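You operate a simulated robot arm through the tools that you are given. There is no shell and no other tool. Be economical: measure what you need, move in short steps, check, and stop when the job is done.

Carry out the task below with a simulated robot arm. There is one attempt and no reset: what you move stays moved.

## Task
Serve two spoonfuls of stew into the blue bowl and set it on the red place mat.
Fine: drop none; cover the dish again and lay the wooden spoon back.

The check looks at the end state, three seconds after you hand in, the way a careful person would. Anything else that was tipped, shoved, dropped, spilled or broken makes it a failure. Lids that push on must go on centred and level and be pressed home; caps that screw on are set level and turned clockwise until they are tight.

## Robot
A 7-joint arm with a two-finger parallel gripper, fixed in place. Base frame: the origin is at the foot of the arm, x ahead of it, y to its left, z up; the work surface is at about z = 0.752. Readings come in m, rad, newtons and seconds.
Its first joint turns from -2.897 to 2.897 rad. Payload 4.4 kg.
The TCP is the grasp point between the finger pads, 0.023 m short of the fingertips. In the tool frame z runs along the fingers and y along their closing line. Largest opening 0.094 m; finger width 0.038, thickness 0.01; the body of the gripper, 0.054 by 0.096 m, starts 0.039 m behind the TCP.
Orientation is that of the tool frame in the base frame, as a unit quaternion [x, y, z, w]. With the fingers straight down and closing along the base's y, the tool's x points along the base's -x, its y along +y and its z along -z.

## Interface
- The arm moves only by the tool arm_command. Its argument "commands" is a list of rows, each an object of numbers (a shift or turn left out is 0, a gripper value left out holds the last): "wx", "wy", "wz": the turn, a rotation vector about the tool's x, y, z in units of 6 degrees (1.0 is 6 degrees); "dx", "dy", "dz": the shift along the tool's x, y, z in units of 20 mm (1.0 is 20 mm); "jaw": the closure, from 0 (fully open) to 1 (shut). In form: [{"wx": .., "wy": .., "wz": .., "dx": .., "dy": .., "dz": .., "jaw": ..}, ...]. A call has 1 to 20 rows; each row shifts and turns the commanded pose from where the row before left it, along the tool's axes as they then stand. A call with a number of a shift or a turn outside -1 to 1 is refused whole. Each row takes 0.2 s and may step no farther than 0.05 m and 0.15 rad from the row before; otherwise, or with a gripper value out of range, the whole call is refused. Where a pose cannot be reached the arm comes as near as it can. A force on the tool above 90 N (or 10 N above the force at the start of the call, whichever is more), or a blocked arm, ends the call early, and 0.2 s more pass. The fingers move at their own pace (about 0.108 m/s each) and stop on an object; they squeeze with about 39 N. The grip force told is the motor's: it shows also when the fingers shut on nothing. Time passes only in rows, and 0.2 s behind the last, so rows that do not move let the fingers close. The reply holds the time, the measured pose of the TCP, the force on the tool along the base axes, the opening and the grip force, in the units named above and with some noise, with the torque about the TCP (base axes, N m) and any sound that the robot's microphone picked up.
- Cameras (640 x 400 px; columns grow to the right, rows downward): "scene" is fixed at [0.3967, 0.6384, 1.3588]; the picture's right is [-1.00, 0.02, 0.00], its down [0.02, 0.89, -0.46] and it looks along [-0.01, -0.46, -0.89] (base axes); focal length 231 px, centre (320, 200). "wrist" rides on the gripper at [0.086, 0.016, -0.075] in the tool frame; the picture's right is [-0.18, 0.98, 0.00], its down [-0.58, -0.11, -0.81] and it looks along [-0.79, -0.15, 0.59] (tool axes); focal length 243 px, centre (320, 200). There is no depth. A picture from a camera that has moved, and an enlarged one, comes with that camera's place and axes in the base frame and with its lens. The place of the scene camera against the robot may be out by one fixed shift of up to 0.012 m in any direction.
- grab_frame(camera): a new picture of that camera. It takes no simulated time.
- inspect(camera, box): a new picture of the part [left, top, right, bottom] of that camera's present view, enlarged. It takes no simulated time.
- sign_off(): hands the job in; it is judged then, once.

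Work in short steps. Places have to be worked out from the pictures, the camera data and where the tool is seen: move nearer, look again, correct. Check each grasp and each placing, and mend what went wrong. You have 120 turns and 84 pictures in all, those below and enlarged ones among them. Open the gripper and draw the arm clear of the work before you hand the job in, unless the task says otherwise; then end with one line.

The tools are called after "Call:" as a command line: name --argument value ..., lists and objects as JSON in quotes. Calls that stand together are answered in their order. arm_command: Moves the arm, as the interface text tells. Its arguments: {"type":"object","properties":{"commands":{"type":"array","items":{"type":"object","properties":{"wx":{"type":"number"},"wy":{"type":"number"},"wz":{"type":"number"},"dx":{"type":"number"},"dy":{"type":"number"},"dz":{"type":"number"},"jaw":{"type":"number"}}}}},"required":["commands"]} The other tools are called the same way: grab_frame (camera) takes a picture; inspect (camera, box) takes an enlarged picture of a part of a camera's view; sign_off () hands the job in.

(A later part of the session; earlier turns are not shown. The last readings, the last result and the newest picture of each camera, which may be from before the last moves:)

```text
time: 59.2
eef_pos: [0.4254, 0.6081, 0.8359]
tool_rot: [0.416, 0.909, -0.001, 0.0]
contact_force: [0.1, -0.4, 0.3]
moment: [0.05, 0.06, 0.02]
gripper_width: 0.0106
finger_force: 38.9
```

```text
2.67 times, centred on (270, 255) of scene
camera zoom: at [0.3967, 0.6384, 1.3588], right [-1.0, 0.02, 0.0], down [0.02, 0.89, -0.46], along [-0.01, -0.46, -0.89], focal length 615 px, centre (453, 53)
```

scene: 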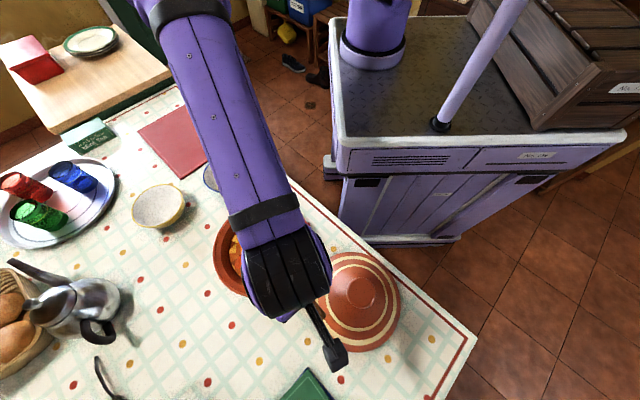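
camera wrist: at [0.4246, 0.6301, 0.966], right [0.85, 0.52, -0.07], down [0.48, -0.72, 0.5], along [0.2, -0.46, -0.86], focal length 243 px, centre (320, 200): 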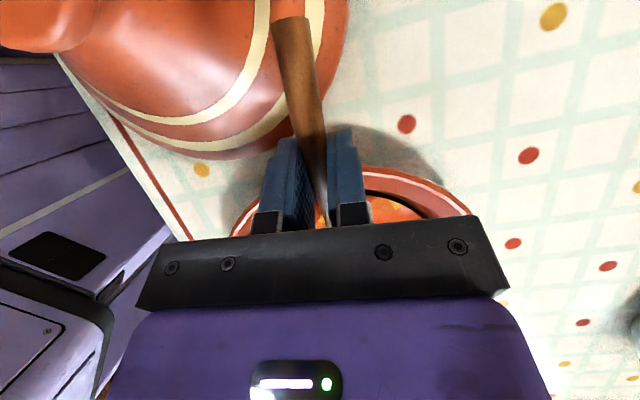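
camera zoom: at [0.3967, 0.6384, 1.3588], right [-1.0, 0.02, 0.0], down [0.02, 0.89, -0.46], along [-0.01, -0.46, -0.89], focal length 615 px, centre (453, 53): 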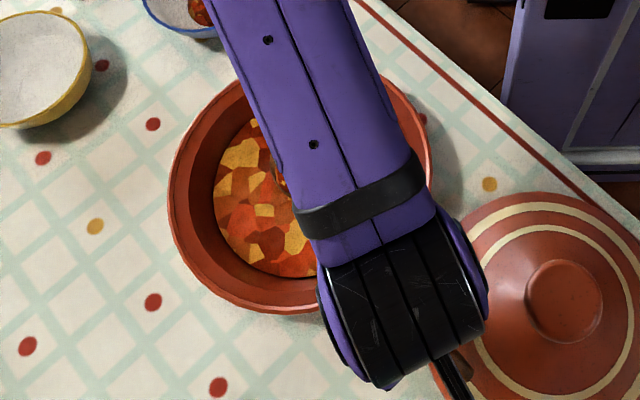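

The arm hides the spoon from here. I'll raise gently and turn to the carry yaw, where it should come into view.

Call:
arm_command --commands '[{"dz": -0.25}, {"dz": -0.5}, {"dz": -0.5}, {"dz": -0.5}, {"dz": -0.5}, {"dz": -0.5}, {"dz": -0.25}, {"wz": 0.25}, {"wz": 0.5}, {"wz": 0.5}, {"wz": 0.5}, {"wz": 0.5}, {"wz": 0.5}, {"wz": 0.5}]'

Call:
inspect --camera "scene" --box '[190, 150, 350, 300]'

```text
time: 62.2
eef_pos: [0.4257, 0.6086, 0.8971]
tool_rot: [0.565, 0.825, 0.0, 0.0]
contact_force: [-0.1, 0.4, -0.3]
moment: [0.06, -0.02, -0.01]
gripper_width: 0.011
finger_force: 39.0
```

```text
2.67 times, centred on (270, 225) of scene
camera zoom: at [0.3967, 0.6384, 1.3588], right [-1.0, 0.02, 0.0], down [0.02, 0.89, -0.46], along [-0.01, -0.46, -0.89], focal length 615 px, centre (453, 133)
```

zoom: 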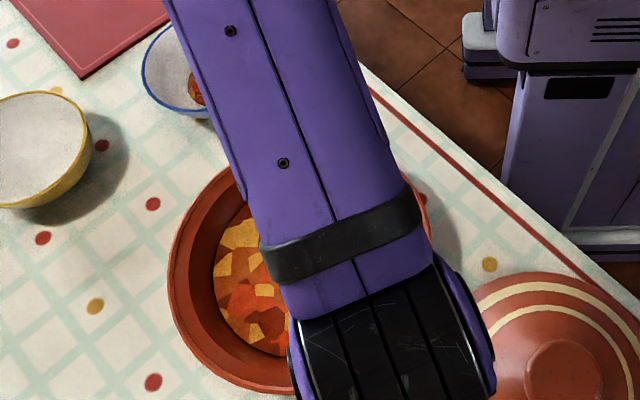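

Still hidden by the forearm. I'll carry it to the bowl as before and check there.

Call:
arm_command --commands '[{"dx": -0.3, "dy": 0.12}, {"dx": -0.5, "dy": 0.2}, {"dx": -0.676, "dy": 0.266}, {"dx": -0.676, "dy": 0.266}, {"dx": -0.676, "dy": 0.266}, {"dx": -0.676, "dy": 0.266}, {"dx": -0.676, "dy": 0.266}, {"dx": -0.676, "dy": 0.266}, {"dx": -0.676, "dy": 0.266}, {"dx": -0.676, "dy": 0.266}, {"dx": -0.676, "dy": 0.266}, {"dx": -0.676, "dy": 0.266}, {"dx": -0.676, "dy": 0.266}, {"dx": -0.676, "dy": 0.266}, {"dx": -0.676, "dy": 0.266}, {"dx": -0.676, "dy": 0.266}, {"dx": -0.676, "dy": 0.266}, {"dx": -0.676, "dy": 0.266}, {"dx": -0.3, "dy": 0.12}, {"dx": -0.1, "dy": 0.04}]'

Call:
inspect --camera "scene" --box '[170, 110, 330, 260]'

```text
time: 66.4
eef_pos: [0.6022, 0.4187, 0.8963]
tool_rot: [0.565, 0.825, -0.001, 0.001]
contact_force: [-0.4, -0.1, -0.5]
moment: [0.06, -0.01, 0.01]
gripper_width: 0.0108
finger_force: 39.1
```

```text
2.67 times, centred on (250, 185) of scene
camera zoom: at [0.3967, 0.6384, 1.3588], right [-1.0, 0.02, 0.0], down [0.02, 0.89, -0.46], along [-0.01, -0.46, -0.89], focal length 615 px, centre (507, 240)
```

zoom: 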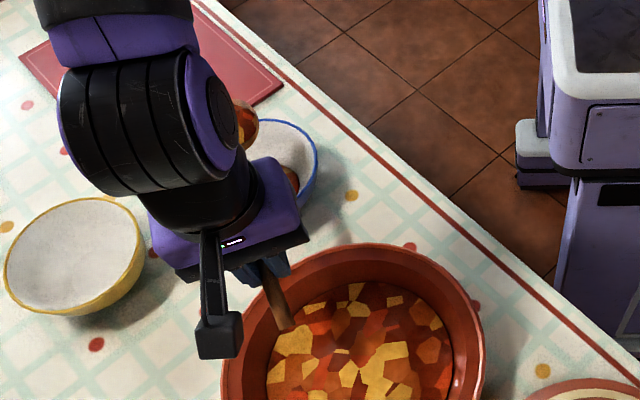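

The spoon appears loaded again over the bowl, and no drips are visible. I'll lower and roll as before.

Call:
arm_command --commands '[{"dz": 0.4}, {"dz": 0.4}, {"dz": 0.3}, {"wx": -0.7}, {"wx": -1}, {"wx": -1}, {"wx": -1}, {"wx": -1}, {"wx": -1}, {"wx": -1}, {"wx": -1}, {"wx": -1}]'

Call:
inspect --camera "scene" --box '[170, 110, 330, 260]'

```text
time: 69.0
eef_pos: [0.6014, 0.4187, 0.8742]
tool_rot: [0.507, 0.741, 0.365, 0.249]
contact_force: [-0.3, 0.5, -0.5]
moment: [0.02, 0.01, 0.01]
gripper_width: 0.0108
finger_force: 39.0
```

```text
2.67 times, centred on (250, 185) of scene
camera zoom: at [0.3967, 0.6384, 1.3588], right [-1.0, 0.02, 0.0], down [0.02, 0.89, -0.46], along [-0.01, -0.46, -0.89], focal length 615 px, centre (507, 240)
```

zoom: 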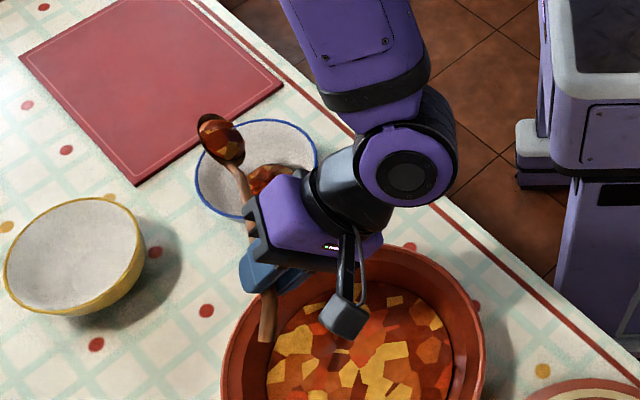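

The spoon is loaded and the geometry matches the first pour, so I'll finish the roll.

Call:
arm_command --commands '[{"wx": -1}, {"wx": -1}, {"wx": -1}, {"wx": -1}, {"wx": -1}, {}, {}]'

Call:
inspect --camera "scene" --box '[170, 110, 330, 260]'

```text
time: 70.6
eef_pos: [0.6007, 0.4193, 0.8761]
tool_rot: [0.425, 0.622, 0.543, 0.37]
contact_force: [0.4, 0.0, -0.4]
moment: [-0.01, 0.03, -0.03]
gripper_width: 0.0107
finger_force: 38.7
```

```text
2.67 times, centred on (250, 185) of scene
camera zoom: at [0.3967, 0.6384, 1.3588], right [-1.0, 0.02, 0.0], down [0.02, 0.89, -0.46], along [-0.01, -0.46, -0.89], focal length 615 px, centre (507, 240)
```

zoom: 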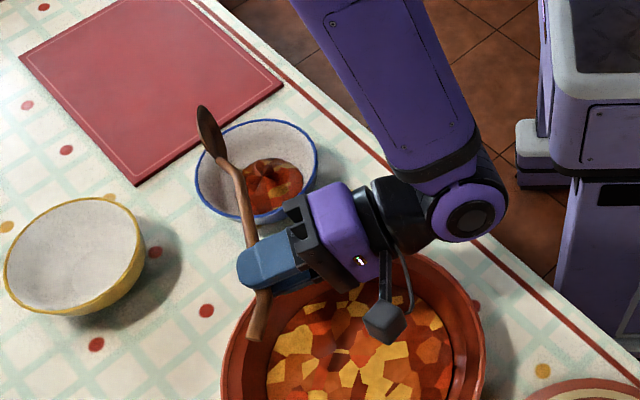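

Both portions are in the bowl. I'll roll the empty spoon level, rise, and take it back above its original place.

Call:
arm_command --commands '[{"wx": 1}, {"wx": 1}, {"wx": 1}, {"wx": 1}, {"wx": 1}, {"wx": 1}, {"wx": 1}, {"wx": 1}, {"wx": 1}, {"wx": 1}, {"wx": 1}, {"wx": 1}, {"wx": 1}, {"wx": 0.7}, {"dz": -1}, {"dz": -1}, {"dz": -1}, {"dz": -0.5}]'

Call:
arm_command --commands '[{"dx": 0.893, "dy": 0.495}, {"dx": 0.893, "dy": 0.495}, {"dx": 0.893, "dy": 0.495}, {"dx": 0.893, "dy": 0.495}, {"dx": 0.893, "dy": 0.495}, {"dx": 0.893, "dy": 0.495}, {"dx": 0.893, "dy": 0.495}, {"dx": 0.893, "dy": 0.495}, {"dx": 0.893, "dy": 0.495}, {"dx": 0.893, "dy": 0.495}, {"dx": 0.893, "dy": 0.495}, {"dx": 0.893, "dy": 0.495}, {"wz": -1}, {"wz": -1}, {"wz": -1}, {"wz": -0.25}]'

Call:
grab_frame --camera "scene"

```text
time: 74.4
eef_pos: [0.6002, 0.42, 0.948]
tool_rot: [0.564, 0.826, 0.001, 0.0]
contact_force: [0.8, 0.2, -0.6]
moment: [0.02, 0.03, 0.0]
gripper_width: 0.0108
finger_force: 39.0
```

```text
time: 77.8
eef_pos: [0.6348, 0.6624, 0.9458]
tool_rot: [0.416, 0.91, 0.0, 0.0]
contact_force: [0.4, 0.2, -0.6]
moment: [0.01, 0.05, 0.01]
gripper_width: 0.0109
finger_force: 38.7
```

```text
39 pictures are left
```

scene: 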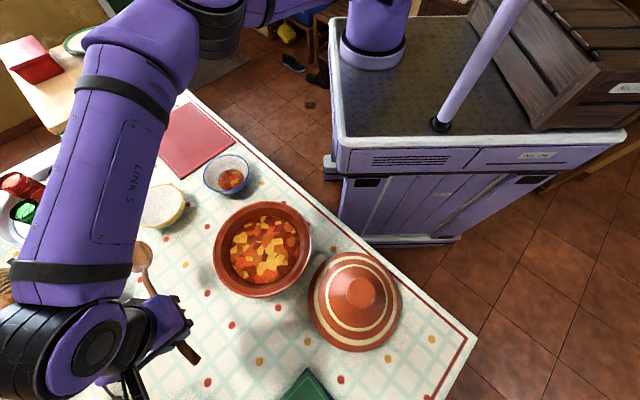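

I'm right above the original pose, so I'll lower to just above the grasp height.

Call:
arm_command --commands '[{"dz": 1}, {"dz": 1}, {"dz": 1}, {"dz": 1}, {"dz": 1}, {"dz": 1}, {"dz": 1}, {"dz": 0.5}, {"dz": 0.25}, {"dz": 0.15}, {"dz": 0.1}]'

```text
time: 80.2
eef_pos: [0.6346, 0.6624, 0.7861]
tool_rot: [0.417, 0.909, 0.001, 0.0]
contact_force: [0.9, -0.2, 19.1]
moment: [0.78, 0.64, -0.08]
gripper_width: 0.0112
finger_force: 38.7
```

The handle's end is touching down. I'll ease up 1 mm, release slowly, then retract.

Call:
arm_command --commands '[{"dz": -0.06}, {"jaw": 0.85}, {"jaw": 0.7}, {"jaw": 0.4}, {"jaw": 0.4}, {}]'

Call:
grab_frame --camera "wrist"

```text
time: 81.6
eef_pos: [0.6336, 0.6617, 0.786]
tool_rot: [0.416, 0.91, 0.001, 0.0]
contact_force: [0.8, -0.5, 0.5]
moment: [-0.01, -0.01, 0.05]
gripper_width: 0.0561
finger_force: 0.1
```

```text
38 pictures are left
camera wrist: at [0.5884, 0.7367, 0.86], right [0.86, 0.5, 0.0], down [0.3, -0.51, 0.81], along [0.41, -0.7, -0.59], focal length 243 px, centre (320, 200)
```

wrist: 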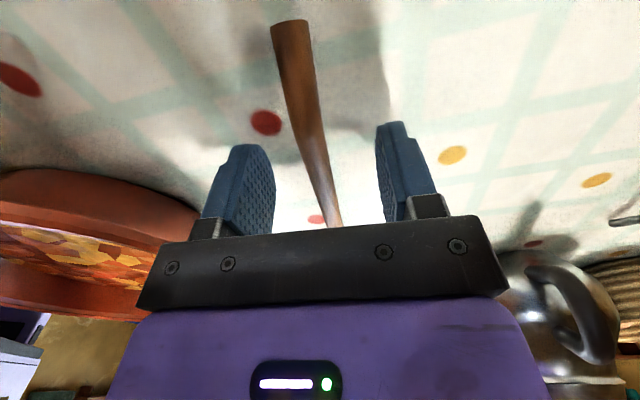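

The spoon lies back where it was. I'll rise, turn back square, and return over the lid.

Call:
arm_command --commands '[{"dz": -1}, {"dz": -1}, {"dz": -1}, {"dz": -1, "jaw": 0}, {"dz": -1}, {"dz": -1}, {"dz": -1}, {"dz": -1}, {"dz": -1}, {"dz": -1}, {"dz": -1}, {"wz": -1}, {"wz": -1}, {"wz": -1}, {"wz": -1}, {"wz": -1}, {"wz": -1}, {"wz": -1}, {"wz": -1}, {"wz": -0.2}]'

Call:
arm_command --commands '[{"dx": 1, "dy": -0.13}, {"dx": 1, "dy": -0.13}, {"dx": 1, "dy": -0.13}, {"dx": 1, "dy": -0.13}, {"dx": 1, "dy": -0.13}, {"dx": 1, "dy": -0.13}, {"dx": 1, "dy": -0.13}, {"dx": 1, "dy": -0.13}, {"dx": 1, "dy": -0.13}, {"dx": 1, "dy": -0.13}, {"dx": 1, "dy": -0.13}, {"dx": 1, "dy": -0.13}, {"dx": 1, "dy": -0.13}, {"dx": 1, "dy": -0.13}, {"dx": 1, "dy": -0.13}, {"dx": 1, "dy": -0.13}, {"dx": 0.1}]'

Call:
grab_frame --camera "wrist"

Call:
grab_frame --camera "scene"

```text
time: 85.8
eef_pos: [0.632, 0.663, 1.0065]
tool_rot: [-0.001, 1.0, 0.0, 0.0]
contact_force: [0.1, -0.4, 0.0]
moment: [0.0, -0.01, -0.02]
gripper_width: 0.0942
finger_force: 0.1
```

```text
time: 89.4
eef_pos: [0.3112, 0.6202, 1.0056]
tool_rot: [0.0, 1.0, 0.0, 0.0]
contact_force: [0.4, 0.4, -0.2]
moment: [0.0, 0.03, -0.03]
gripper_width: 0.0941
finger_force: 0.0
```

```text
37 pictures are left
camera wrist: at [0.2253, 0.6351, 1.0792], right [0.18, 0.98, 0.0], down [0.58, -0.11, 0.81], along [0.79, -0.15, -0.59], focal length 243 px, centre (320, 200)
```

wrist: 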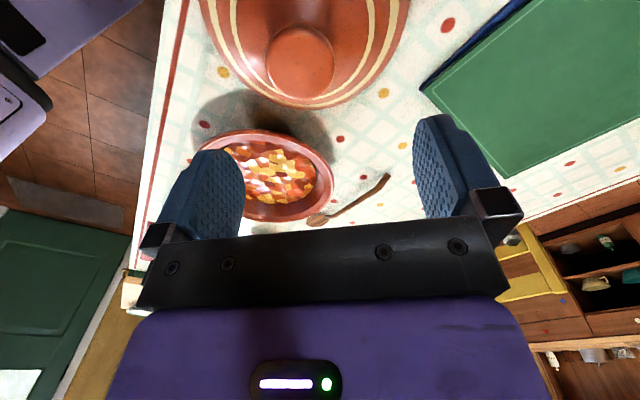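

```text
36 pictures are left
```

scene: 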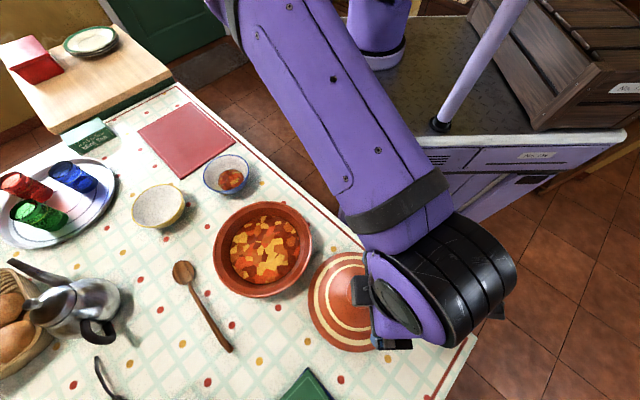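

The spoon is back and the bowl holds both portions. The lid's knob now reads about (0.316,0.601), shifted ~18 mm on release. I'll re-centre on it, descend part way and check.

Call:
arm_command --commands '[{"dx": -0.24, "dy": -0.95}, {"dz": 1}, {"dz": 1}, {"dz": 1}, {"dz": 1}, {"dz": 0.8}]'

Call:
grab_frame --camera "wrist"

Call:
inspect --camera "scene" --box '[260, 220, 460, 370]'

```text
time: 90.8
eef_pos: [0.3159, 0.6031, 0.9092]
tool_rot: [0.0, 1.0, 0.0, -0.001]
contact_force: [0.5, 0.2, -0.3]
moment: [0.03, 0.0, -0.01]
gripper_width: 0.0941
finger_force: 0.1
```

```text
35 pictures are left
camera wrist: at [0.2287, 0.618, 0.9834], right [0.18, 0.98, 0.0], down [0.58, -0.11, 0.81], along [0.79, -0.15, -0.59], focal length 243 px, centre (320, 200)
```

wrist: 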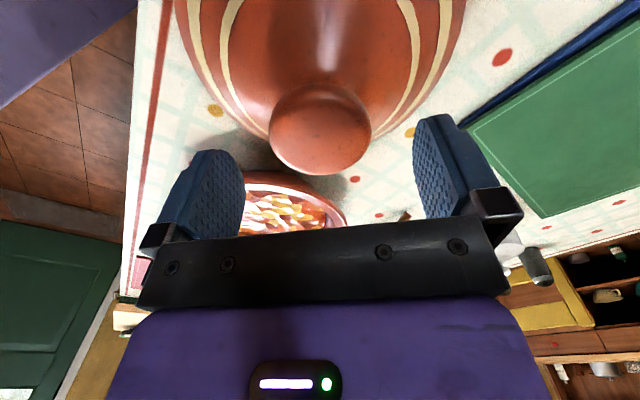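

```text
2.67 times, centred on (360, 295) of scene
camera zoom: at [0.3967, 0.6384, 1.3588], right [-1.0, 0.02, 0.0], down [0.02, 0.89, -0.46], along [-0.01, -0.46, -0.89], focal length 615 px, centre (213, -53)
```

zoom: 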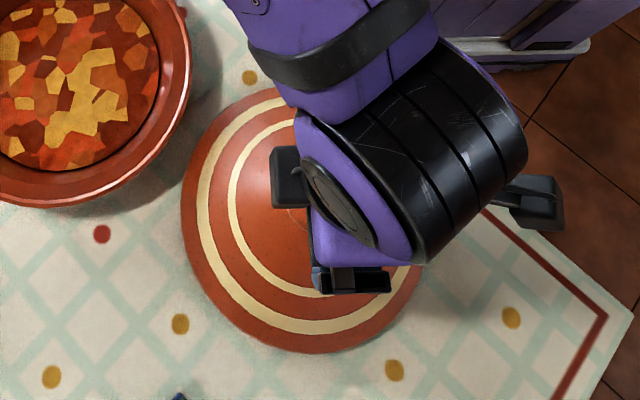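

Centred within 2 mm. I'll descend to 0.864, slightly higher on the knob than before, and close.

Call:
arm_command --commands '[{"dy": -0.07, "dz": 1}, {"dz": 0.9}, {"dz": 0.36}, {"jaw": 0.2}, {"jaw": 0.4}, {"jaw": 1}, {"jaw": 1}, {"jaw": 1}]'

```text
time: 92.6
eef_pos: [0.3155, 0.6002, 0.865]
tool_rot: [0.0, 1.0, 0.0, 0.001]
contact_force: [-0.5, 1.0, -1.3]
moment: [0.14, -0.22, 0.13]
gripper_width: 0.0562
finger_force: 39.3
```

A clean grip with no pressing. I'll lift slowly, then carry the lid over the dish.

Call:
arm_command --commands '[{"dz": -0.25}, {"dz": -0.5}, {"dz": -0.75}, {"dz": -1}, {"dz": -1}, {"dz": -1}, {"dz": -1}, {"dz": -1}]'

Call:
arm_command --commands '[{"dx": -0.4, "dy": -0.22}, {"dx": -0.8, "dy": -0.44}, {"dx": -0.8, "dy": -0.44}, {"dx": -0.8, "dy": -0.44}, {"dx": -0.8, "dy": -0.44}, {"dx": -0.8, "dy": -0.44}, {"dx": -0.8, "dy": -0.44}, {"dx": -0.8, "dy": -0.44}, {"dx": -0.8, "dy": -0.44}, {"dx": -0.8, "dy": -0.44}, {"dx": -0.8, "dy": -0.44}, {"dx": -0.8, "dy": -0.44}, {"dx": -0.8, "dy": -0.44}, {"dx": -0.8, "dy": -0.44}, {"dx": -0.03, "dy": -0.02}]'

Call:
grab_frame --camera "scene"

Call:
grab_frame --camera "wrist"

```text
time: 94.4
eef_pos: [0.3174, 0.6002, 0.9961]
tool_rot: [0.0, 1.0, 0.0, 0.0]
contact_force: [-0.3, 1.1, -6.3]
moment: [0.02, 0.04, -0.01]
gripper_width: 0.0562
finger_force: 38.5
```

```text
time: 97.6
eef_pos: [0.5339, 0.4829, 0.9954]
tool_rot: [-0.001, 1.0, 0.0, -0.001]
contact_force: [-0.4, 0.6, -6.6]
moment: [0.0, 0.0, -0.01]
gripper_width: 0.0562
finger_force: 39.6
```

```text
33 pictures are left
```

scene: 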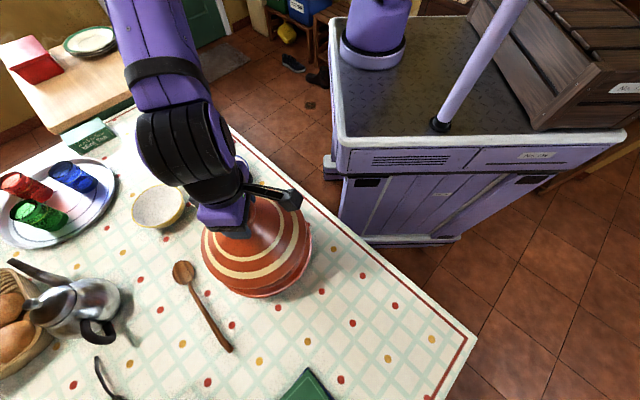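

```text
32 pictures are left
camera wrist: at [0.4465, 0.4972, 1.0686], right [0.18, 0.98, 0.0], down [0.58, -0.11, 0.81], along [0.79, -0.15, -0.59], focal length 243 px, centre (320, 200)
```

wrist: 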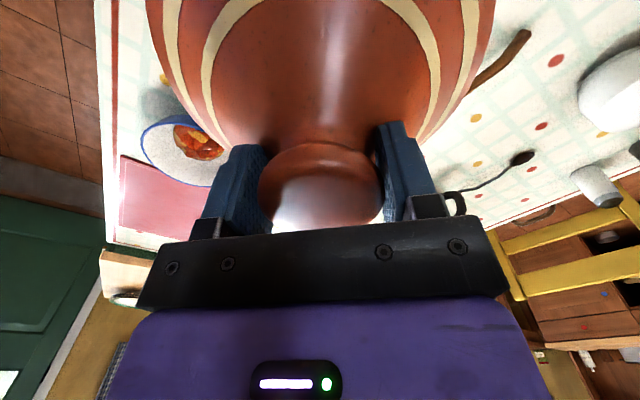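

I'll trim about 1.5 mm and lower to just above the rim, then check that it's concentric.

Call:
arm_command --commands '[{"dx": 0.07, "dy": -0.08, "dz": 0.8}, {"dz": 0.8}, {"dz": 0.8}, {"dz": 0.8}, {"dz": 0.2}]'

Call:
inspect --camera "scene" --box '[190, 185, 340, 310]'

```text
time: 98.8
eef_pos: [0.5324, 0.4792, 0.9264]
tool_rot: [0.0, 1.0, 0.0, 0.0]
contact_force: [0.8, 0.1, -6.0]
moment: [-0.06, 0.06, -0.02]
gripper_width: 0.056
finger_force: 38.7
```

```text
3.20 times, centred on (265, 248) of scene
camera zoom: at [0.3967, 0.6384, 1.3588], right [-1.0, 0.02, 0.0], down [0.02, 0.89, -0.46], along [-0.01, -0.46, -0.89], focal length 738 px, centre (496, 48)
```

zoom: 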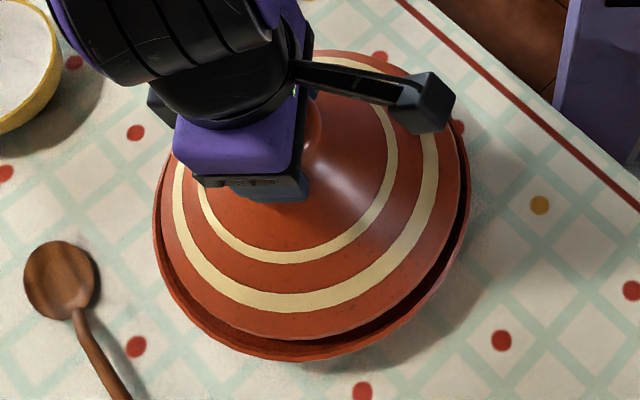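

The lid may sit a few mm to the -x side, so I'll zoom in on the left and right margins.

Call:
inspect --camera "scene" --box '[208, 220, 240, 280]'

Call:
inspect --camera "scene" --box '[290, 205, 322, 265]'

```text
6.67 times, centred on (224, 250) of scene
camera zoom: at [0.3967, 0.6384, 1.3588], right [-1.0, 0.02, 0.0], down [0.02, 0.89, -0.46], along [-0.01, -0.46, -0.89], focal length 1537 px, centre (960, -133)
```

zoom: 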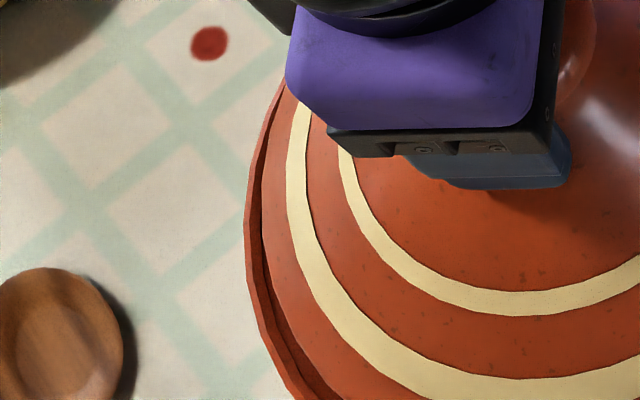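

```text
6.67 times, centred on (306, 235) of scene
camera zoom: at [0.3967, 0.6384, 1.3588], right [-1.0, 0.02, 0.0], down [0.02, 0.89, -0.46], along [-0.01, -0.46, -0.89], focal length 1537 px, centre (413, -33)
```

zoom: 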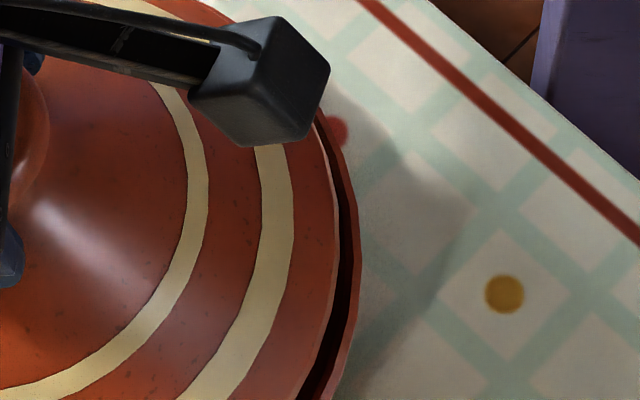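

The margins suggest the lid is about 2 mm short in x. I'll nudge it +2 mm and lower gently to contact.

Call:
arm_command --commands '[{"dx": -0.1}, {"dz": 0.25}, {"dz": 0.25}, {"dz": 0.15}, {"dz": 0.1}, {"dz": 0.1}]'

```text
time: 100.2
eef_pos: [0.5323, 0.4807, 0.9096]
tool_rot: [0.0, 1.0, 0.0, 0.0]
contact_force: [-0.7, -0.6, -6.5]
moment: [0.0, -0.02, -0.02]
gripper_width: 0.056
finger_force: 38.8
```

Call:
arm_command --commands '[{"dz": 0.1}, {"dz": 0.1}, {"dz": 0.1}]'

Call:
inspect --camera "scene" --box '[190, 185, 340, 310]'

```text
time: 101.0
eef_pos: [0.5333, 0.4804, 0.906]
tool_rot: [0.001, 1.0, 0.0, 0.0]
contact_force: [1.3, -2.4, 5.5]
moment: [-0.57, 0.79, 0.34]
gripper_width: 0.0559
finger_force: 39.0
```

```text
3.20 times, centred on (265, 248) of scene
camera zoom: at [0.3967, 0.6384, 1.3588], right [-1.0, 0.02, 0.0], down [0.02, 0.89, -0.46], along [-0.01, -0.46, -0.89], focal length 738 px, centre (496, 48)
```

zoom: 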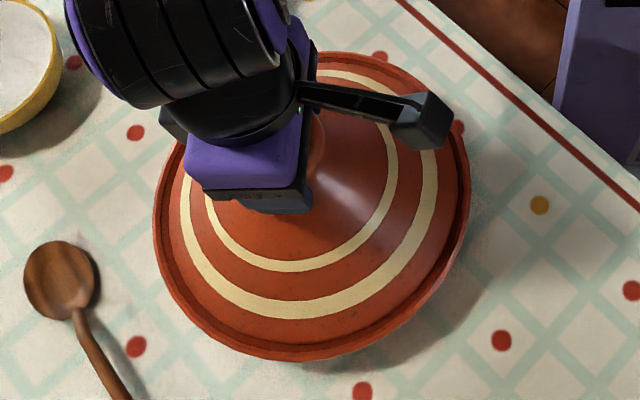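

The lid is seated at the predicted height and looks centred. I'll ease off slightly and open the jaws gradually so it doesn't get dragged.

Call:
arm_command --commands '[{"dz": -0.03}, {"jaw": 0.39}, {"jaw": 0.36}, {"jaw": 0.3}, {"jaw": 0.2}, {"jaw": 0}, {"jaw": 0}]'

Call:
grab_frame --camera "wrist"

```text
time: 102.6
eef_pos: [0.5336, 0.4801, 0.905]
tool_rot: [0.0, 1.0, 0.0, 0.0]
contact_force: [0.5, -0.5, -0.2]
moment: [0.01, 0.04, 0.03]
gripper_width: 0.094
finger_force: 0.1
```

```text
27 pictures are left
camera wrist: at [0.4467, 0.495, 0.9787], right [0.18, 0.98, 0.0], down [0.58, -0.11, 0.81], along [0.79, -0.15, -0.59], focal length 243 px, centre (320, 200)
```

wrist: 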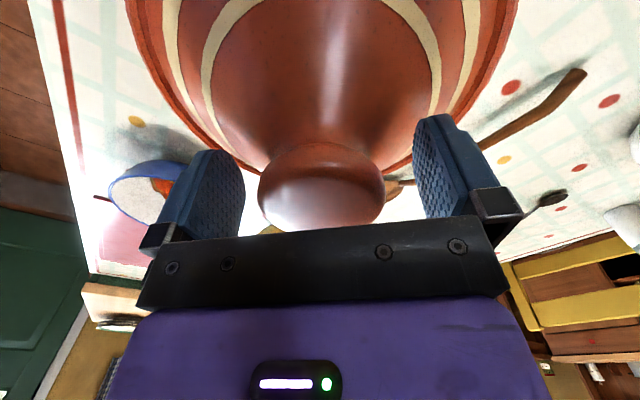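

The lid stayed put. I'll rise clear and inspect the seating.

Call:
arm_command --commands '[{"dz": -0.5}, {"dz": -1}, {"dz": -1}, {"dz": -1}, {"dz": -1}, {"dz": -1}, {"dz": -1}, {"dy": -1, "dx": -0.3}, {"dy": -1, "dx": -0.3}, {"dy": -1, "dx": -0.3}, {"dy": -1, "dx": -0.3}, {"dy": -1, "dx": -0.3}, {"dy": -1, "dx": -0.3}]'

Call:
inspect --camera "scene" --box '[200, 185, 328, 310]'

Call:
grab_frame --camera "wrist"

```text
time: 105.4
eef_pos: [0.5669, 0.359, 1.0337]
tool_rot: [0.0, 1.0, 0.001, 0.0]
contact_force: [0.2, 1.1, 0.5]
moment: [0.01, 0.0, 0.01]
gripper_width: 0.0938
finger_force: 0.0
```

```text
3.20 times, centred on (264, 248) of scene
camera zoom: at [0.3967, 0.6384, 1.3588], right [-1.0, 0.02, 0.0], down [0.02, 0.89, -0.46], along [-0.01, -0.46, -0.89], focal length 738 px, centre (499, 48)
```

zoom: 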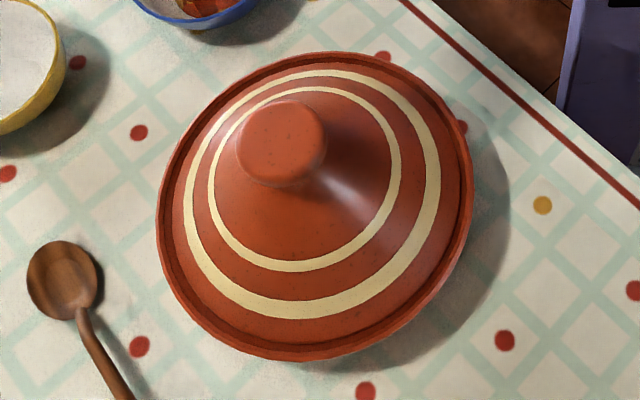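

```text
25 pictures are left
camera wrist: at [0.4798, 0.3748, 1.1086], right [0.18, 0.98, 0.0], down [0.58, -0.11, 0.81], along [0.79, -0.15, -0.59], focal length 243 px, centre (320, 200)
```

wrist: 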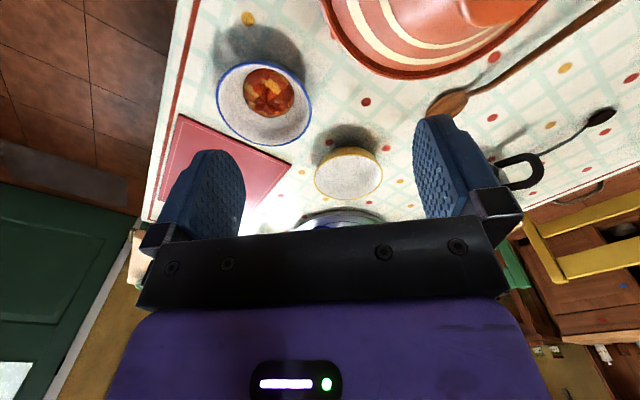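

The lid is seated level, and the knob is within 2 mm of its original spot. Now the bowl: its centre is at about (0.653,0.264), to be gripped by its -y rim away from the dish. I'll approach above that rim with the jaws part closed.

Call:
arm_command --commands '[{"dx": -0.55, "dy": -1, "jaw": 0.5}, {"dx": -0.55, "dy": -1}, {"dx": -0.55, "dy": -1}, {"dx": -0.55, "dy": -1}, {"dx": -0.55, "dy": -1}, {"dx": -0.55, "dy": -1}, {"dx": -0.55, "dy": -1}, {"dx": -0.55, "dy": -1}, {"dz": 1}, {"dz": 1}, {"dz": 1}, {"dz": 1}, {"dz": 1}]'

Call:
grab_frame --camera "wrist"

Call:
inspect --camera "scene" --box '[170, 110, 290, 210]'

```text
time: 108.2
eef_pos: [0.6592, 0.1981, 0.9314]
tool_rot: [0.0, 1.0, 0.0, 0.0]
contact_force: [-0.4, 0.5, -0.6]
moment: [0.04, -0.03, -0.01]
gripper_width: 0.047
finger_force: 0.1
```

```text
24 pictures are left
camera wrist: at [0.5706, 0.2135, 1.0071], right [0.18, 0.98, 0.0], down [0.58, -0.11, 0.81], along [0.79, -0.15, -0.59], focal length 243 px, centre (320, 200)
```

wrist: 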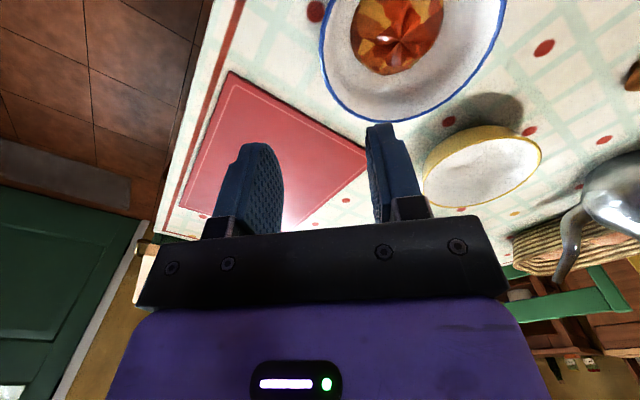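

```text
4.00 times, centred on (230, 160) of scene
camera zoom: at [0.3967, 0.6384, 1.3588], right [-1.0, 0.02, 0.0], down [0.02, 0.89, -0.46], along [-0.01, -0.46, -0.89], focal length 922 px, centre (680, 360)
```

zoom: 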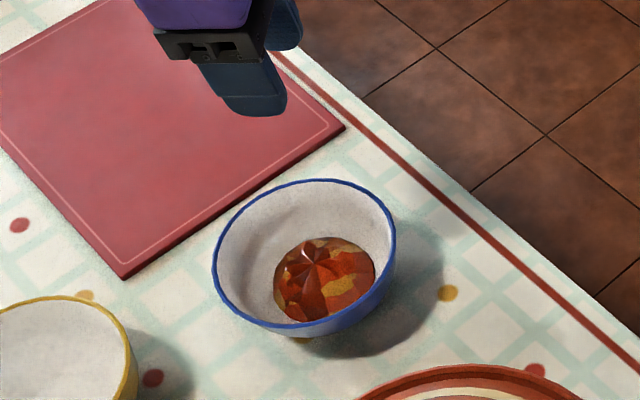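

The -y rim is at about (0.659,0.1995), right under the TCP, and the stew sits toward the other side. I'll tilt 12° to match the wall slope, narrow the jaws, and lower to just above the rim.

Call:
arm_command --commands '[{"wx": -1, "jaw": 0.6}, {"wx": -1}, {"dy": 0.1}, {"dz": 0.978, "dy": -0.208}, {"dz": 0.978, "dy": -0.208}, {"dz": 0.978, "dy": -0.208}, {"dz": 0.978, "dy": -0.208}, {"dz": 0.782, "dy": -0.166}]'

Call:
grab_frame --camera "wrist"

Call:
inspect --camera "scene" --box '[180, 120, 280, 200]'

```text
time: 110.0
eef_pos: [0.658, 0.201, 0.84]
tool_rot: [-0.001, 0.995, 0.105, 0.0]
contact_force: [0.4, -0.4, 0.3]
moment: [0.01, 0.01, 0.02]
gripper_width: 0.0377
finger_force: 0.1
```

```text
22 pictures are left
camera wrist: at [0.5702, 0.2008, 0.9147], right [0.18, 0.96, 0.2], down [0.58, -0.27, 0.77], along [0.79, -0.02, -0.61], focal length 243 px, centre (320, 200)
```

wrist: 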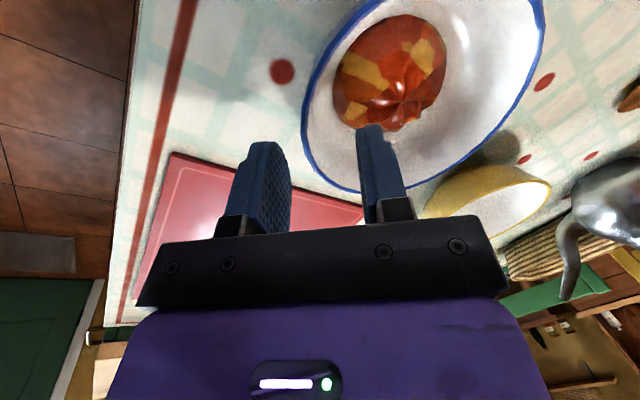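

```text
5.00 times, centred on (230, 160) of scene
camera zoom: at [0.3967, 0.6384, 1.3588], right [-1.0, 0.02, 0.0], down [0.02, 0.89, -0.46], along [-0.01, -0.46, -0.89], focal length 1153 px, centre (770, 400)
```

zoom: 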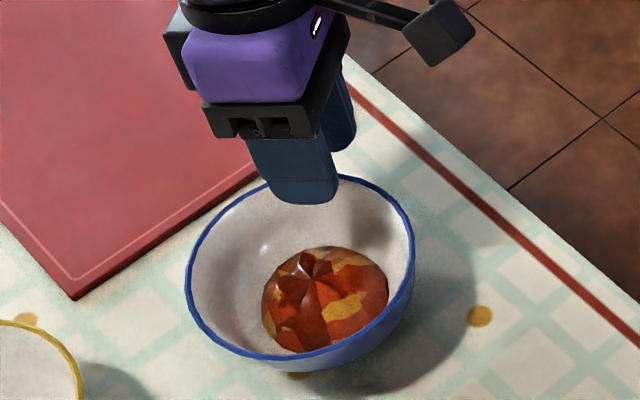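

The rim lies between the fingers, with the inner finger well clear of the stew. I'll lower so the pads straddle the wall.

Call:
arm_command --commands '[{"dz": 0.7, "dy": -0.149}, {"dz": 0.7, "dy": -0.149}, {"dz": 0.65, "dy": -0.138}]'

Call:
inspect --camera "scene" --box '[180, 120, 280, 200]'

Call:
grab_frame --camera "wrist"

```text
time: 110.8
eef_pos: [0.6585, 0.2, 0.7985]
tool_rot: [0.0, 0.995, 0.105, 0.0]
contact_force: [0.5, 0.2, 0.6]
moment: [-0.01, 0.02, 0.02]
gripper_width: 0.038
finger_force: 0.6
```

```text
5.00 times, centred on (230, 160) of scene
camera zoom: at [0.3967, 0.6384, 1.3588], right [-1.0, 0.02, 0.0], down [0.02, 0.89, -0.46], along [-0.01, -0.46, -0.89], focal length 1153 px, centre (770, 400)
```

zoom: 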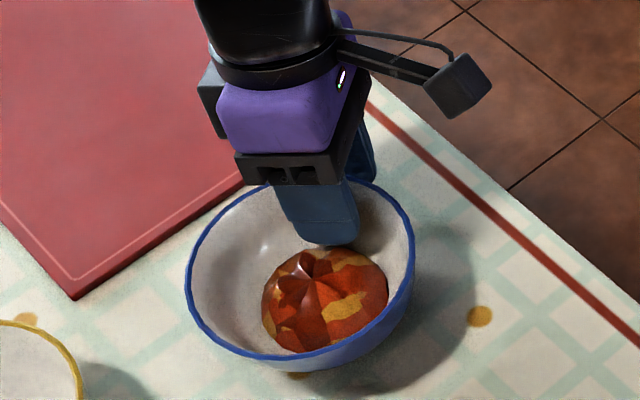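

```text
19 pictures are left
camera wrist: at [0.5705, 0.2, 0.874], right [0.18, 0.96, 0.2], down [0.58, -0.27, 0.77], along [0.79, -0.02, -0.61], focal length 243 px, centre (320, 200)
```

wrist: 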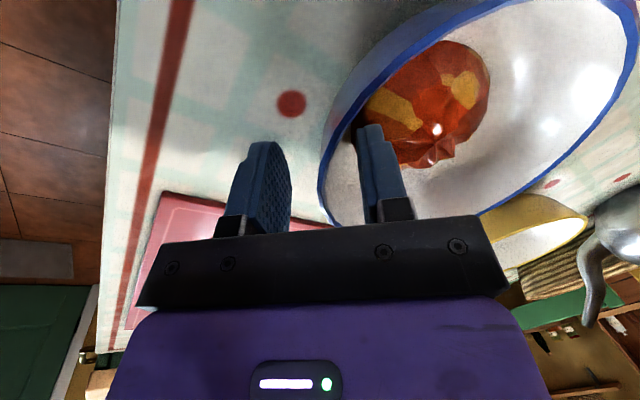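

The rim sits midway between the fingers and nothing touches. I'll close gradually.

Call:
arm_command --commands '[{"jaw": 0.75}, {"jaw": 0.85}, {"jaw": 0.95}, {"jaw": 1}, {"jaw": 1}]'

Call:
inspect --camera "scene" --box '[180, 120, 280, 200]'

```text
time: 112.0
eef_pos: [0.6572, 0.2009, 0.7984]
tool_rot: [0.0, 0.994, 0.105, 0.001]
contact_force: [5.2, 6.3, 18.7]
moment: [1.77, 0.25, -0.4]
gripper_width: 0.0174
finger_force: 38.8
```

```text
5.00 times, centred on (230, 160) of scene
camera zoom: at [0.3967, 0.6384, 1.3588], right [-1.0, 0.02, 0.0], down [0.02, 0.89, -0.46], along [-0.01, -0.46, -0.89], focal length 1153 px, centre (770, 400)
```

zoom: 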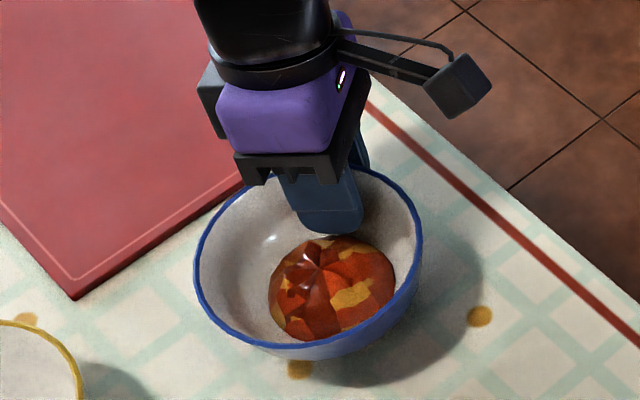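

The grip holds at 17 mm. The moment suggests the far side of the base is pressing down, a slight tilt. I'll lift just 12 mm and check levelness.

Call:
arm_command --commands '[{"dz": -0.196, "dy": 0.042}, {"dz": -0.196, "dy": 0.042}, {"dz": -0.196, "dy": 0.042}]'

Call:
inspect --camera "scene" --box '[180, 120, 280, 200]'

Call:
grab_frame --camera "wrist"

```text
time: 112.8
eef_pos: [0.6566, 0.2032, 0.8109]
tool_rot: [-0.001, 0.995, 0.104, 0.0]
contact_force: [-0.9, 4.6, 9.5]
moment: [1.18, 0.01, 0.14]
gripper_width: 0.0128
finger_force: 39.2
```

```text
5.00 times, centred on (230, 160) of scene
camera zoom: at [0.3967, 0.6384, 1.3588], right [-1.0, 0.02, 0.0], down [0.02, 0.89, -0.46], along [-0.01, -0.46, -0.89], focal length 1153 px, centre (770, 400)
```

zoom: 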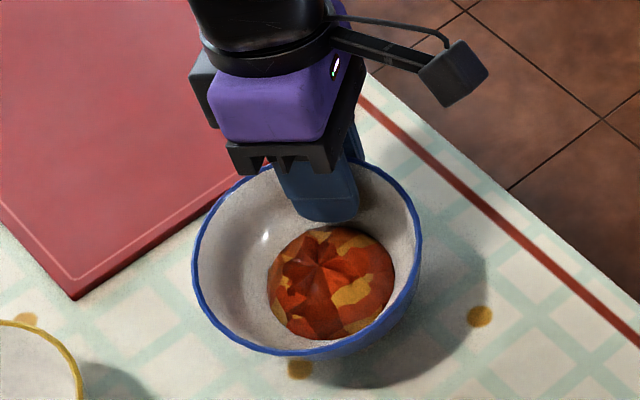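

```text
16 pictures are left
camera wrist: at [0.5698, 0.2019, 0.8855], right [0.18, 0.96, 0.2], down [0.58, -0.27, 0.77], along [0.79, -0.02, -0.61], focal length 243 px, centre (320, 200)
```

wrist: 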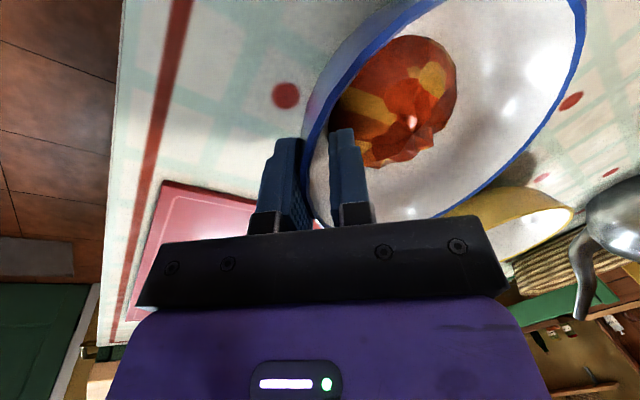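

The far side of the base still touches, so the bowl is tilted a few degrees in the grip because its wall slopes more than 12°. I'll rotate the tool 6° more to lift that side level.

Call:
arm_command --commands '[{"wx": -0.33}, {"wx": -0.33}, {"wx": -0.34}, {}]'

Call:
inspect --camera "scene" --box '[180, 120, 280, 200]'

```text
time: 113.8
eef_pos: [0.6573, 0.2019, 0.8089]
tool_rot: [-0.001, 0.988, 0.157, 0.001]
contact_force: [-4.8, -4.6, 15.3]
moment: [1.18, 0.5, 0.45]
gripper_width: 0.0094
finger_force: 39.0
```

```text
5.00 times, centred on (230, 160) of scene
camera zoom: at [0.3967, 0.6384, 1.3588], right [-1.0, 0.02, 0.0], down [0.02, 0.89, -0.46], along [-0.01, -0.46, -0.89], focal length 1153 px, centre (770, 400)
```

zoom: 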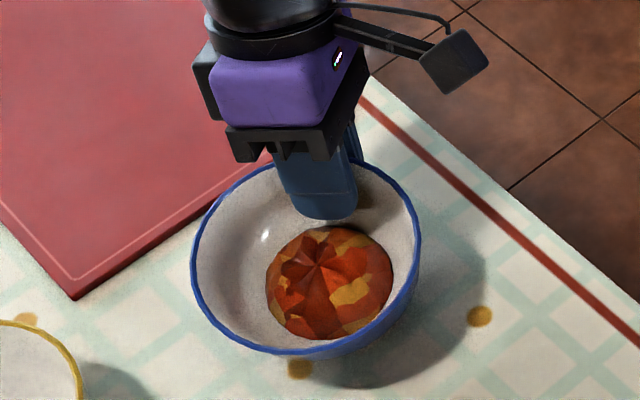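

The pads are aligning better (gap down to 9.4 mm), so the wall slope is nearer 25°. I'll rotate another 6° while lowering a few mm so the bowl settles flat in the aligned grip.

Call:
arm_command --commands '[{"wx": -0.33, "dz": 0.08}, {"wx": -0.33, "dz": 0.08}, {"wx": -0.34, "dz": 0.08}, {}]'

Call:
inspect --camera "scene" --box '[180, 120, 280, 200]'

```text
time: 114.8
eef_pos: [0.6586, 0.204, 0.8055]
tool_rot: [0.001, 0.978, 0.208, 0.0]
contact_force: [0.4, -0.5, 4.3]
moment: [0.47, 0.03, -0.09]
gripper_width: 0.0075
finger_force: 39.4
```

```text
5.00 times, centred on (230, 160) of scene
camera zoom: at [0.3967, 0.6384, 1.3588], right [-1.0, 0.02, 0.0], down [0.02, 0.89, -0.46], along [-0.01, -0.46, -0.89], focal length 1153 px, centre (770, 400)
```

zoom: 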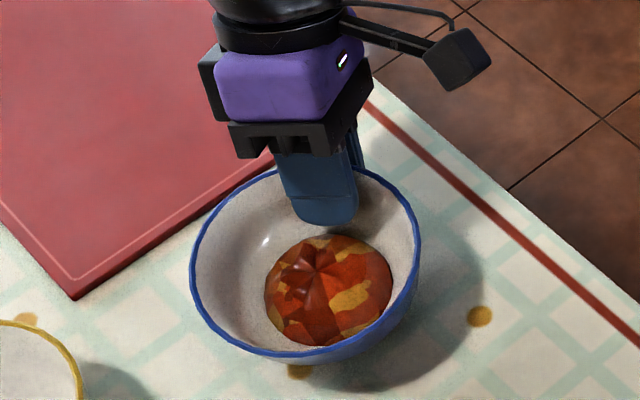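

Aligned at 7.5 mm with little table force left. I'll lift straight up 16 mm and check the tilt.

Call:
arm_command --commands '[{"dz": -0.183, "dy": 0.081}, {"dz": -0.274, "dy": 0.122}, {"dz": -0.274, "dy": 0.122}, {}]'

Call:
inspect --camera "scene" --box '[180, 120, 280, 200]'

```text
time: 115.8
eef_pos: [0.6572, 0.2026, 0.8201]
tool_rot: [0.0, 0.978, 0.208, 0.0]
contact_force: [0.4, -0.3, -1.3]
moment: [-0.15, 0.02, 0.01]
gripper_width: 0.0077
finger_force: 38.6
```

```text
5.00 times, centred on (230, 160) of scene
camera zoom: at [0.3967, 0.6384, 1.3588], right [-1.0, 0.02, 0.0], down [0.02, 0.89, -0.46], along [-0.01, -0.46, -0.89], focal length 1153 px, centre (770, 400)
```

zoom: 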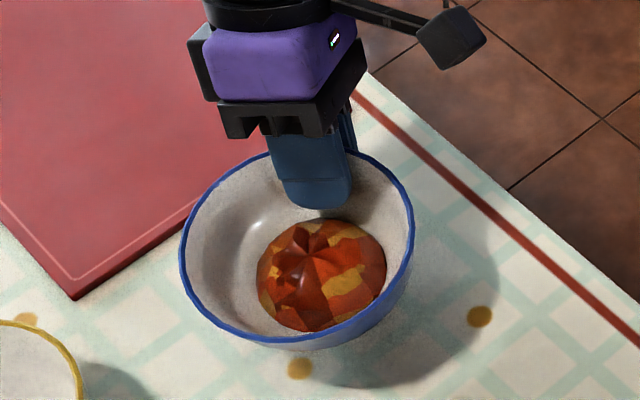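

The bowl is lifted and essentially level, weight about 2 N. I'll raise 5 cm and carry it slowly to the mat centre near (0.849,0.065), which puts the TCP at about (0.852,0.005).

Call:
arm_command --commands '[{"dz": -0.4, "dy": 0.178}, {"dz": -0.6, "dy": 0.267}, {"dz": -0.7, "dy": 0.312}, {"dz": -0.584, "dy": 0.26}, {"dx": -0.3, "dy": -0.28, "dz": -0.125}, {"dx": -0.6, "dy": -0.56, "dz": -0.25}, {"dx": -0.6, "dy": -0.56, "dz": -0.25}, {"dx": -0.6, "dy": -0.56, "dz": -0.25}, {"dx": -0.6, "dy": -0.56, "dz": -0.25}, {"dx": -0.6, "dy": -0.56, "dz": -0.25}, {"dx": -0.6, "dy": -0.56, "dz": -0.25}, {"dx": -0.6, "dy": -0.56, "dz": -0.25}, {"dx": -0.6, "dy": -0.56, "dz": -0.25}, {"dx": -0.6, "dy": -0.56, "dz": -0.25}, {"dx": -0.6, "dy": -0.56, "dz": -0.25}, {"dx": -0.6, "dy": -0.56, "dz": -0.25}]'

Call:
grab_frame --camera "scene"

```text
time: 119.2
eef_pos: [0.795, 0.0614, 0.871]
tool_rot: [-0.001, 0.978, 0.208, 0.0]
contact_force: [0.3, -0.4, -2.4]
moment: [-0.12, 0.0, -0.01]
gripper_width: 0.0073
finger_force: 39.1
```

```text
12 pictures are left
```

scene: 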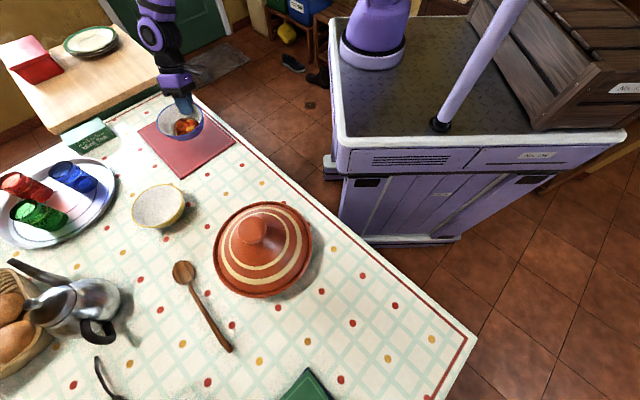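

The bowl is level over the mat. I'll finish the last ~5 cm diagonally and lower to just above it.

Call:
arm_command --commands '[{"dx": -0.55, "dy": -0.51, "dz": -0.228}, {"dx": -0.55, "dy": -0.51, "dz": -0.228}, {"dx": -0.55, "dy": -0.51, "dz": -0.228}, {"dx": -0.55, "dy": -0.51, "dz": -0.228}, {"dx": -0.5, "dy": -0.46, "dz": -0.206}, {"dz": 0.6, "dy": -0.267}, {"dz": 0.6, "dy": -0.267}, {"dz": 0.6, "dy": -0.267}, {"dz": 0.4, "dy": -0.178}]'

Call:
inspect --camera "scene" --box '[125, 80, 245, 185]'

```text
time: 121.2
eef_pos: [0.8495, 0.0081, 0.8235]
tool_rot: [0.0, 0.978, 0.209, 0.0]
contact_force: [-0.2, -0.5, -3.8]
moment: [-0.16, -0.01, -0.03]
gripper_width: 0.0073
finger_force: 38.9
```

```text
3.81 times, centred on (185, 132) of scene
camera zoom: at [0.3967, 0.6384, 1.3588], right [-1.0, 0.02, 0.0], down [0.02, 0.89, -0.46], along [-0.01, -0.46, -0.89], focal length 878 px, centre (834, 457)
```

zoom: 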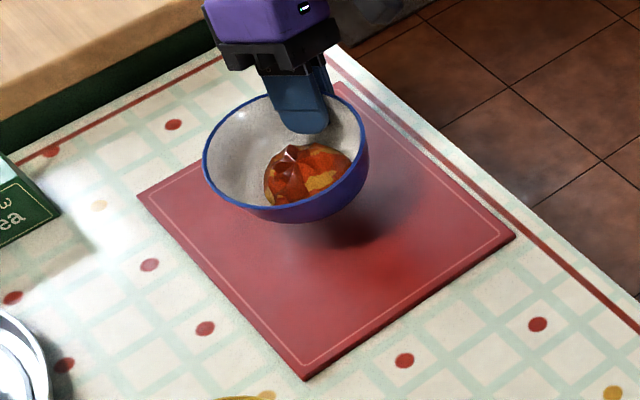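

The bowl is over the mat, about 2 cm short of its centre toward -y. I'll shift +15 mm in y and lower slowly to contact.

Call:
arm_command --commands '[{"dy": 0.343, "dz": 0.153}, {"dy": 0.343, "dz": 0.153}, {"dz": 0.183, "dy": -0.081}, {"dz": 0.183, "dy": -0.081}, {"dz": 0.09, "dy": -0.04}, {}]'

```text
time: 122.6
eef_pos: [0.8491, 0.0236, 0.8124]
tool_rot: [0.0, 0.978, 0.207, 0.0]
contact_force: [-0.7, 0.2, -3.0]
moment: [-0.14, 0.01, 0.01]
gripper_width: 0.0077
finger_force: 39.7
```

Call:
arm_command --commands '[{"dz": 0.09, "dy": -0.04}, {"dz": 0.09, "dy": -0.04}, {}]'

```text
time: 123.4
eef_pos: [0.8502, 0.0222, 0.8107]
tool_rot: [0.0, 0.978, 0.208, 0.001]
contact_force: [-0.8, -4.6, 20.0]
moment: [1.58, 0.27, 0.06]
gripper_width: 0.0081
finger_force: 39.0
```

The bowl is touching down near its base centre. I'll ease slightly and open slowly.

Call:
arm_command --commands '[{"dz": -0.03, "dy": 0.013}, {"jaw": 0.9}, {"jaw": 0.87}, {"jaw": 0.82}, {"jaw": 0.75}, {"jaw": 0.65}, {"jaw": 0.58}, {}]'

Call:
inspect --camera "scene" --box '[125, 80, 245, 185]'

Call:
grab_frame --camera "wrist"

```text
time: 125.2
eef_pos: [0.8483, 0.0218, 0.8093]
tool_rot: [-0.001, 0.978, 0.208, 0.0]
contact_force: [-0.6, 0.3, 0.5]
moment: [0.04, 0.01, 0.03]
gripper_width: 0.0395
finger_force: 0.0
```

```text
3.81 times, centred on (185, 132) of scene
camera zoom: at [0.3967, 0.6384, 1.3588], right [-1.0, 0.02, 0.0], down [0.02, 0.89, -0.46], along [-0.01, -0.46, -0.89], focal length 878 px, centre (834, 457)
```

zoom: 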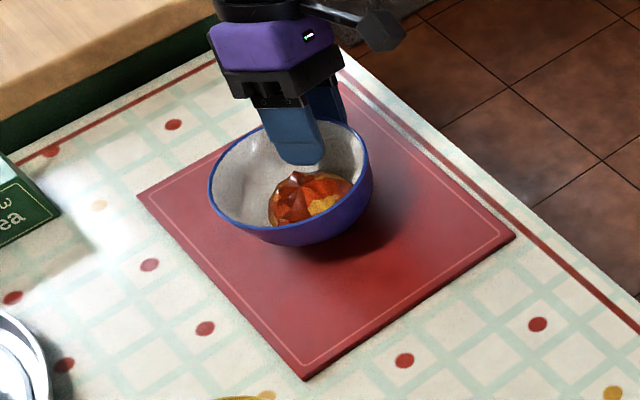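

```text
9 pictures are left
camera wrist: at [0.7621, 0.006, 0.8831], right [0.18, 0.9, 0.4], down [0.58, -0.43, 0.69], along [0.79, 0.11, -0.6], focal length 243 px, centre (320, 200)
```

wrist: 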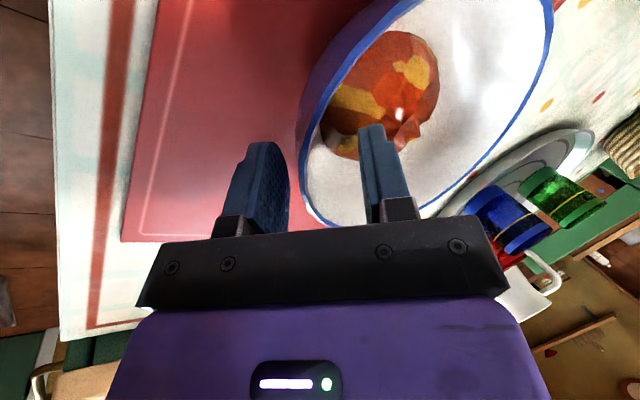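

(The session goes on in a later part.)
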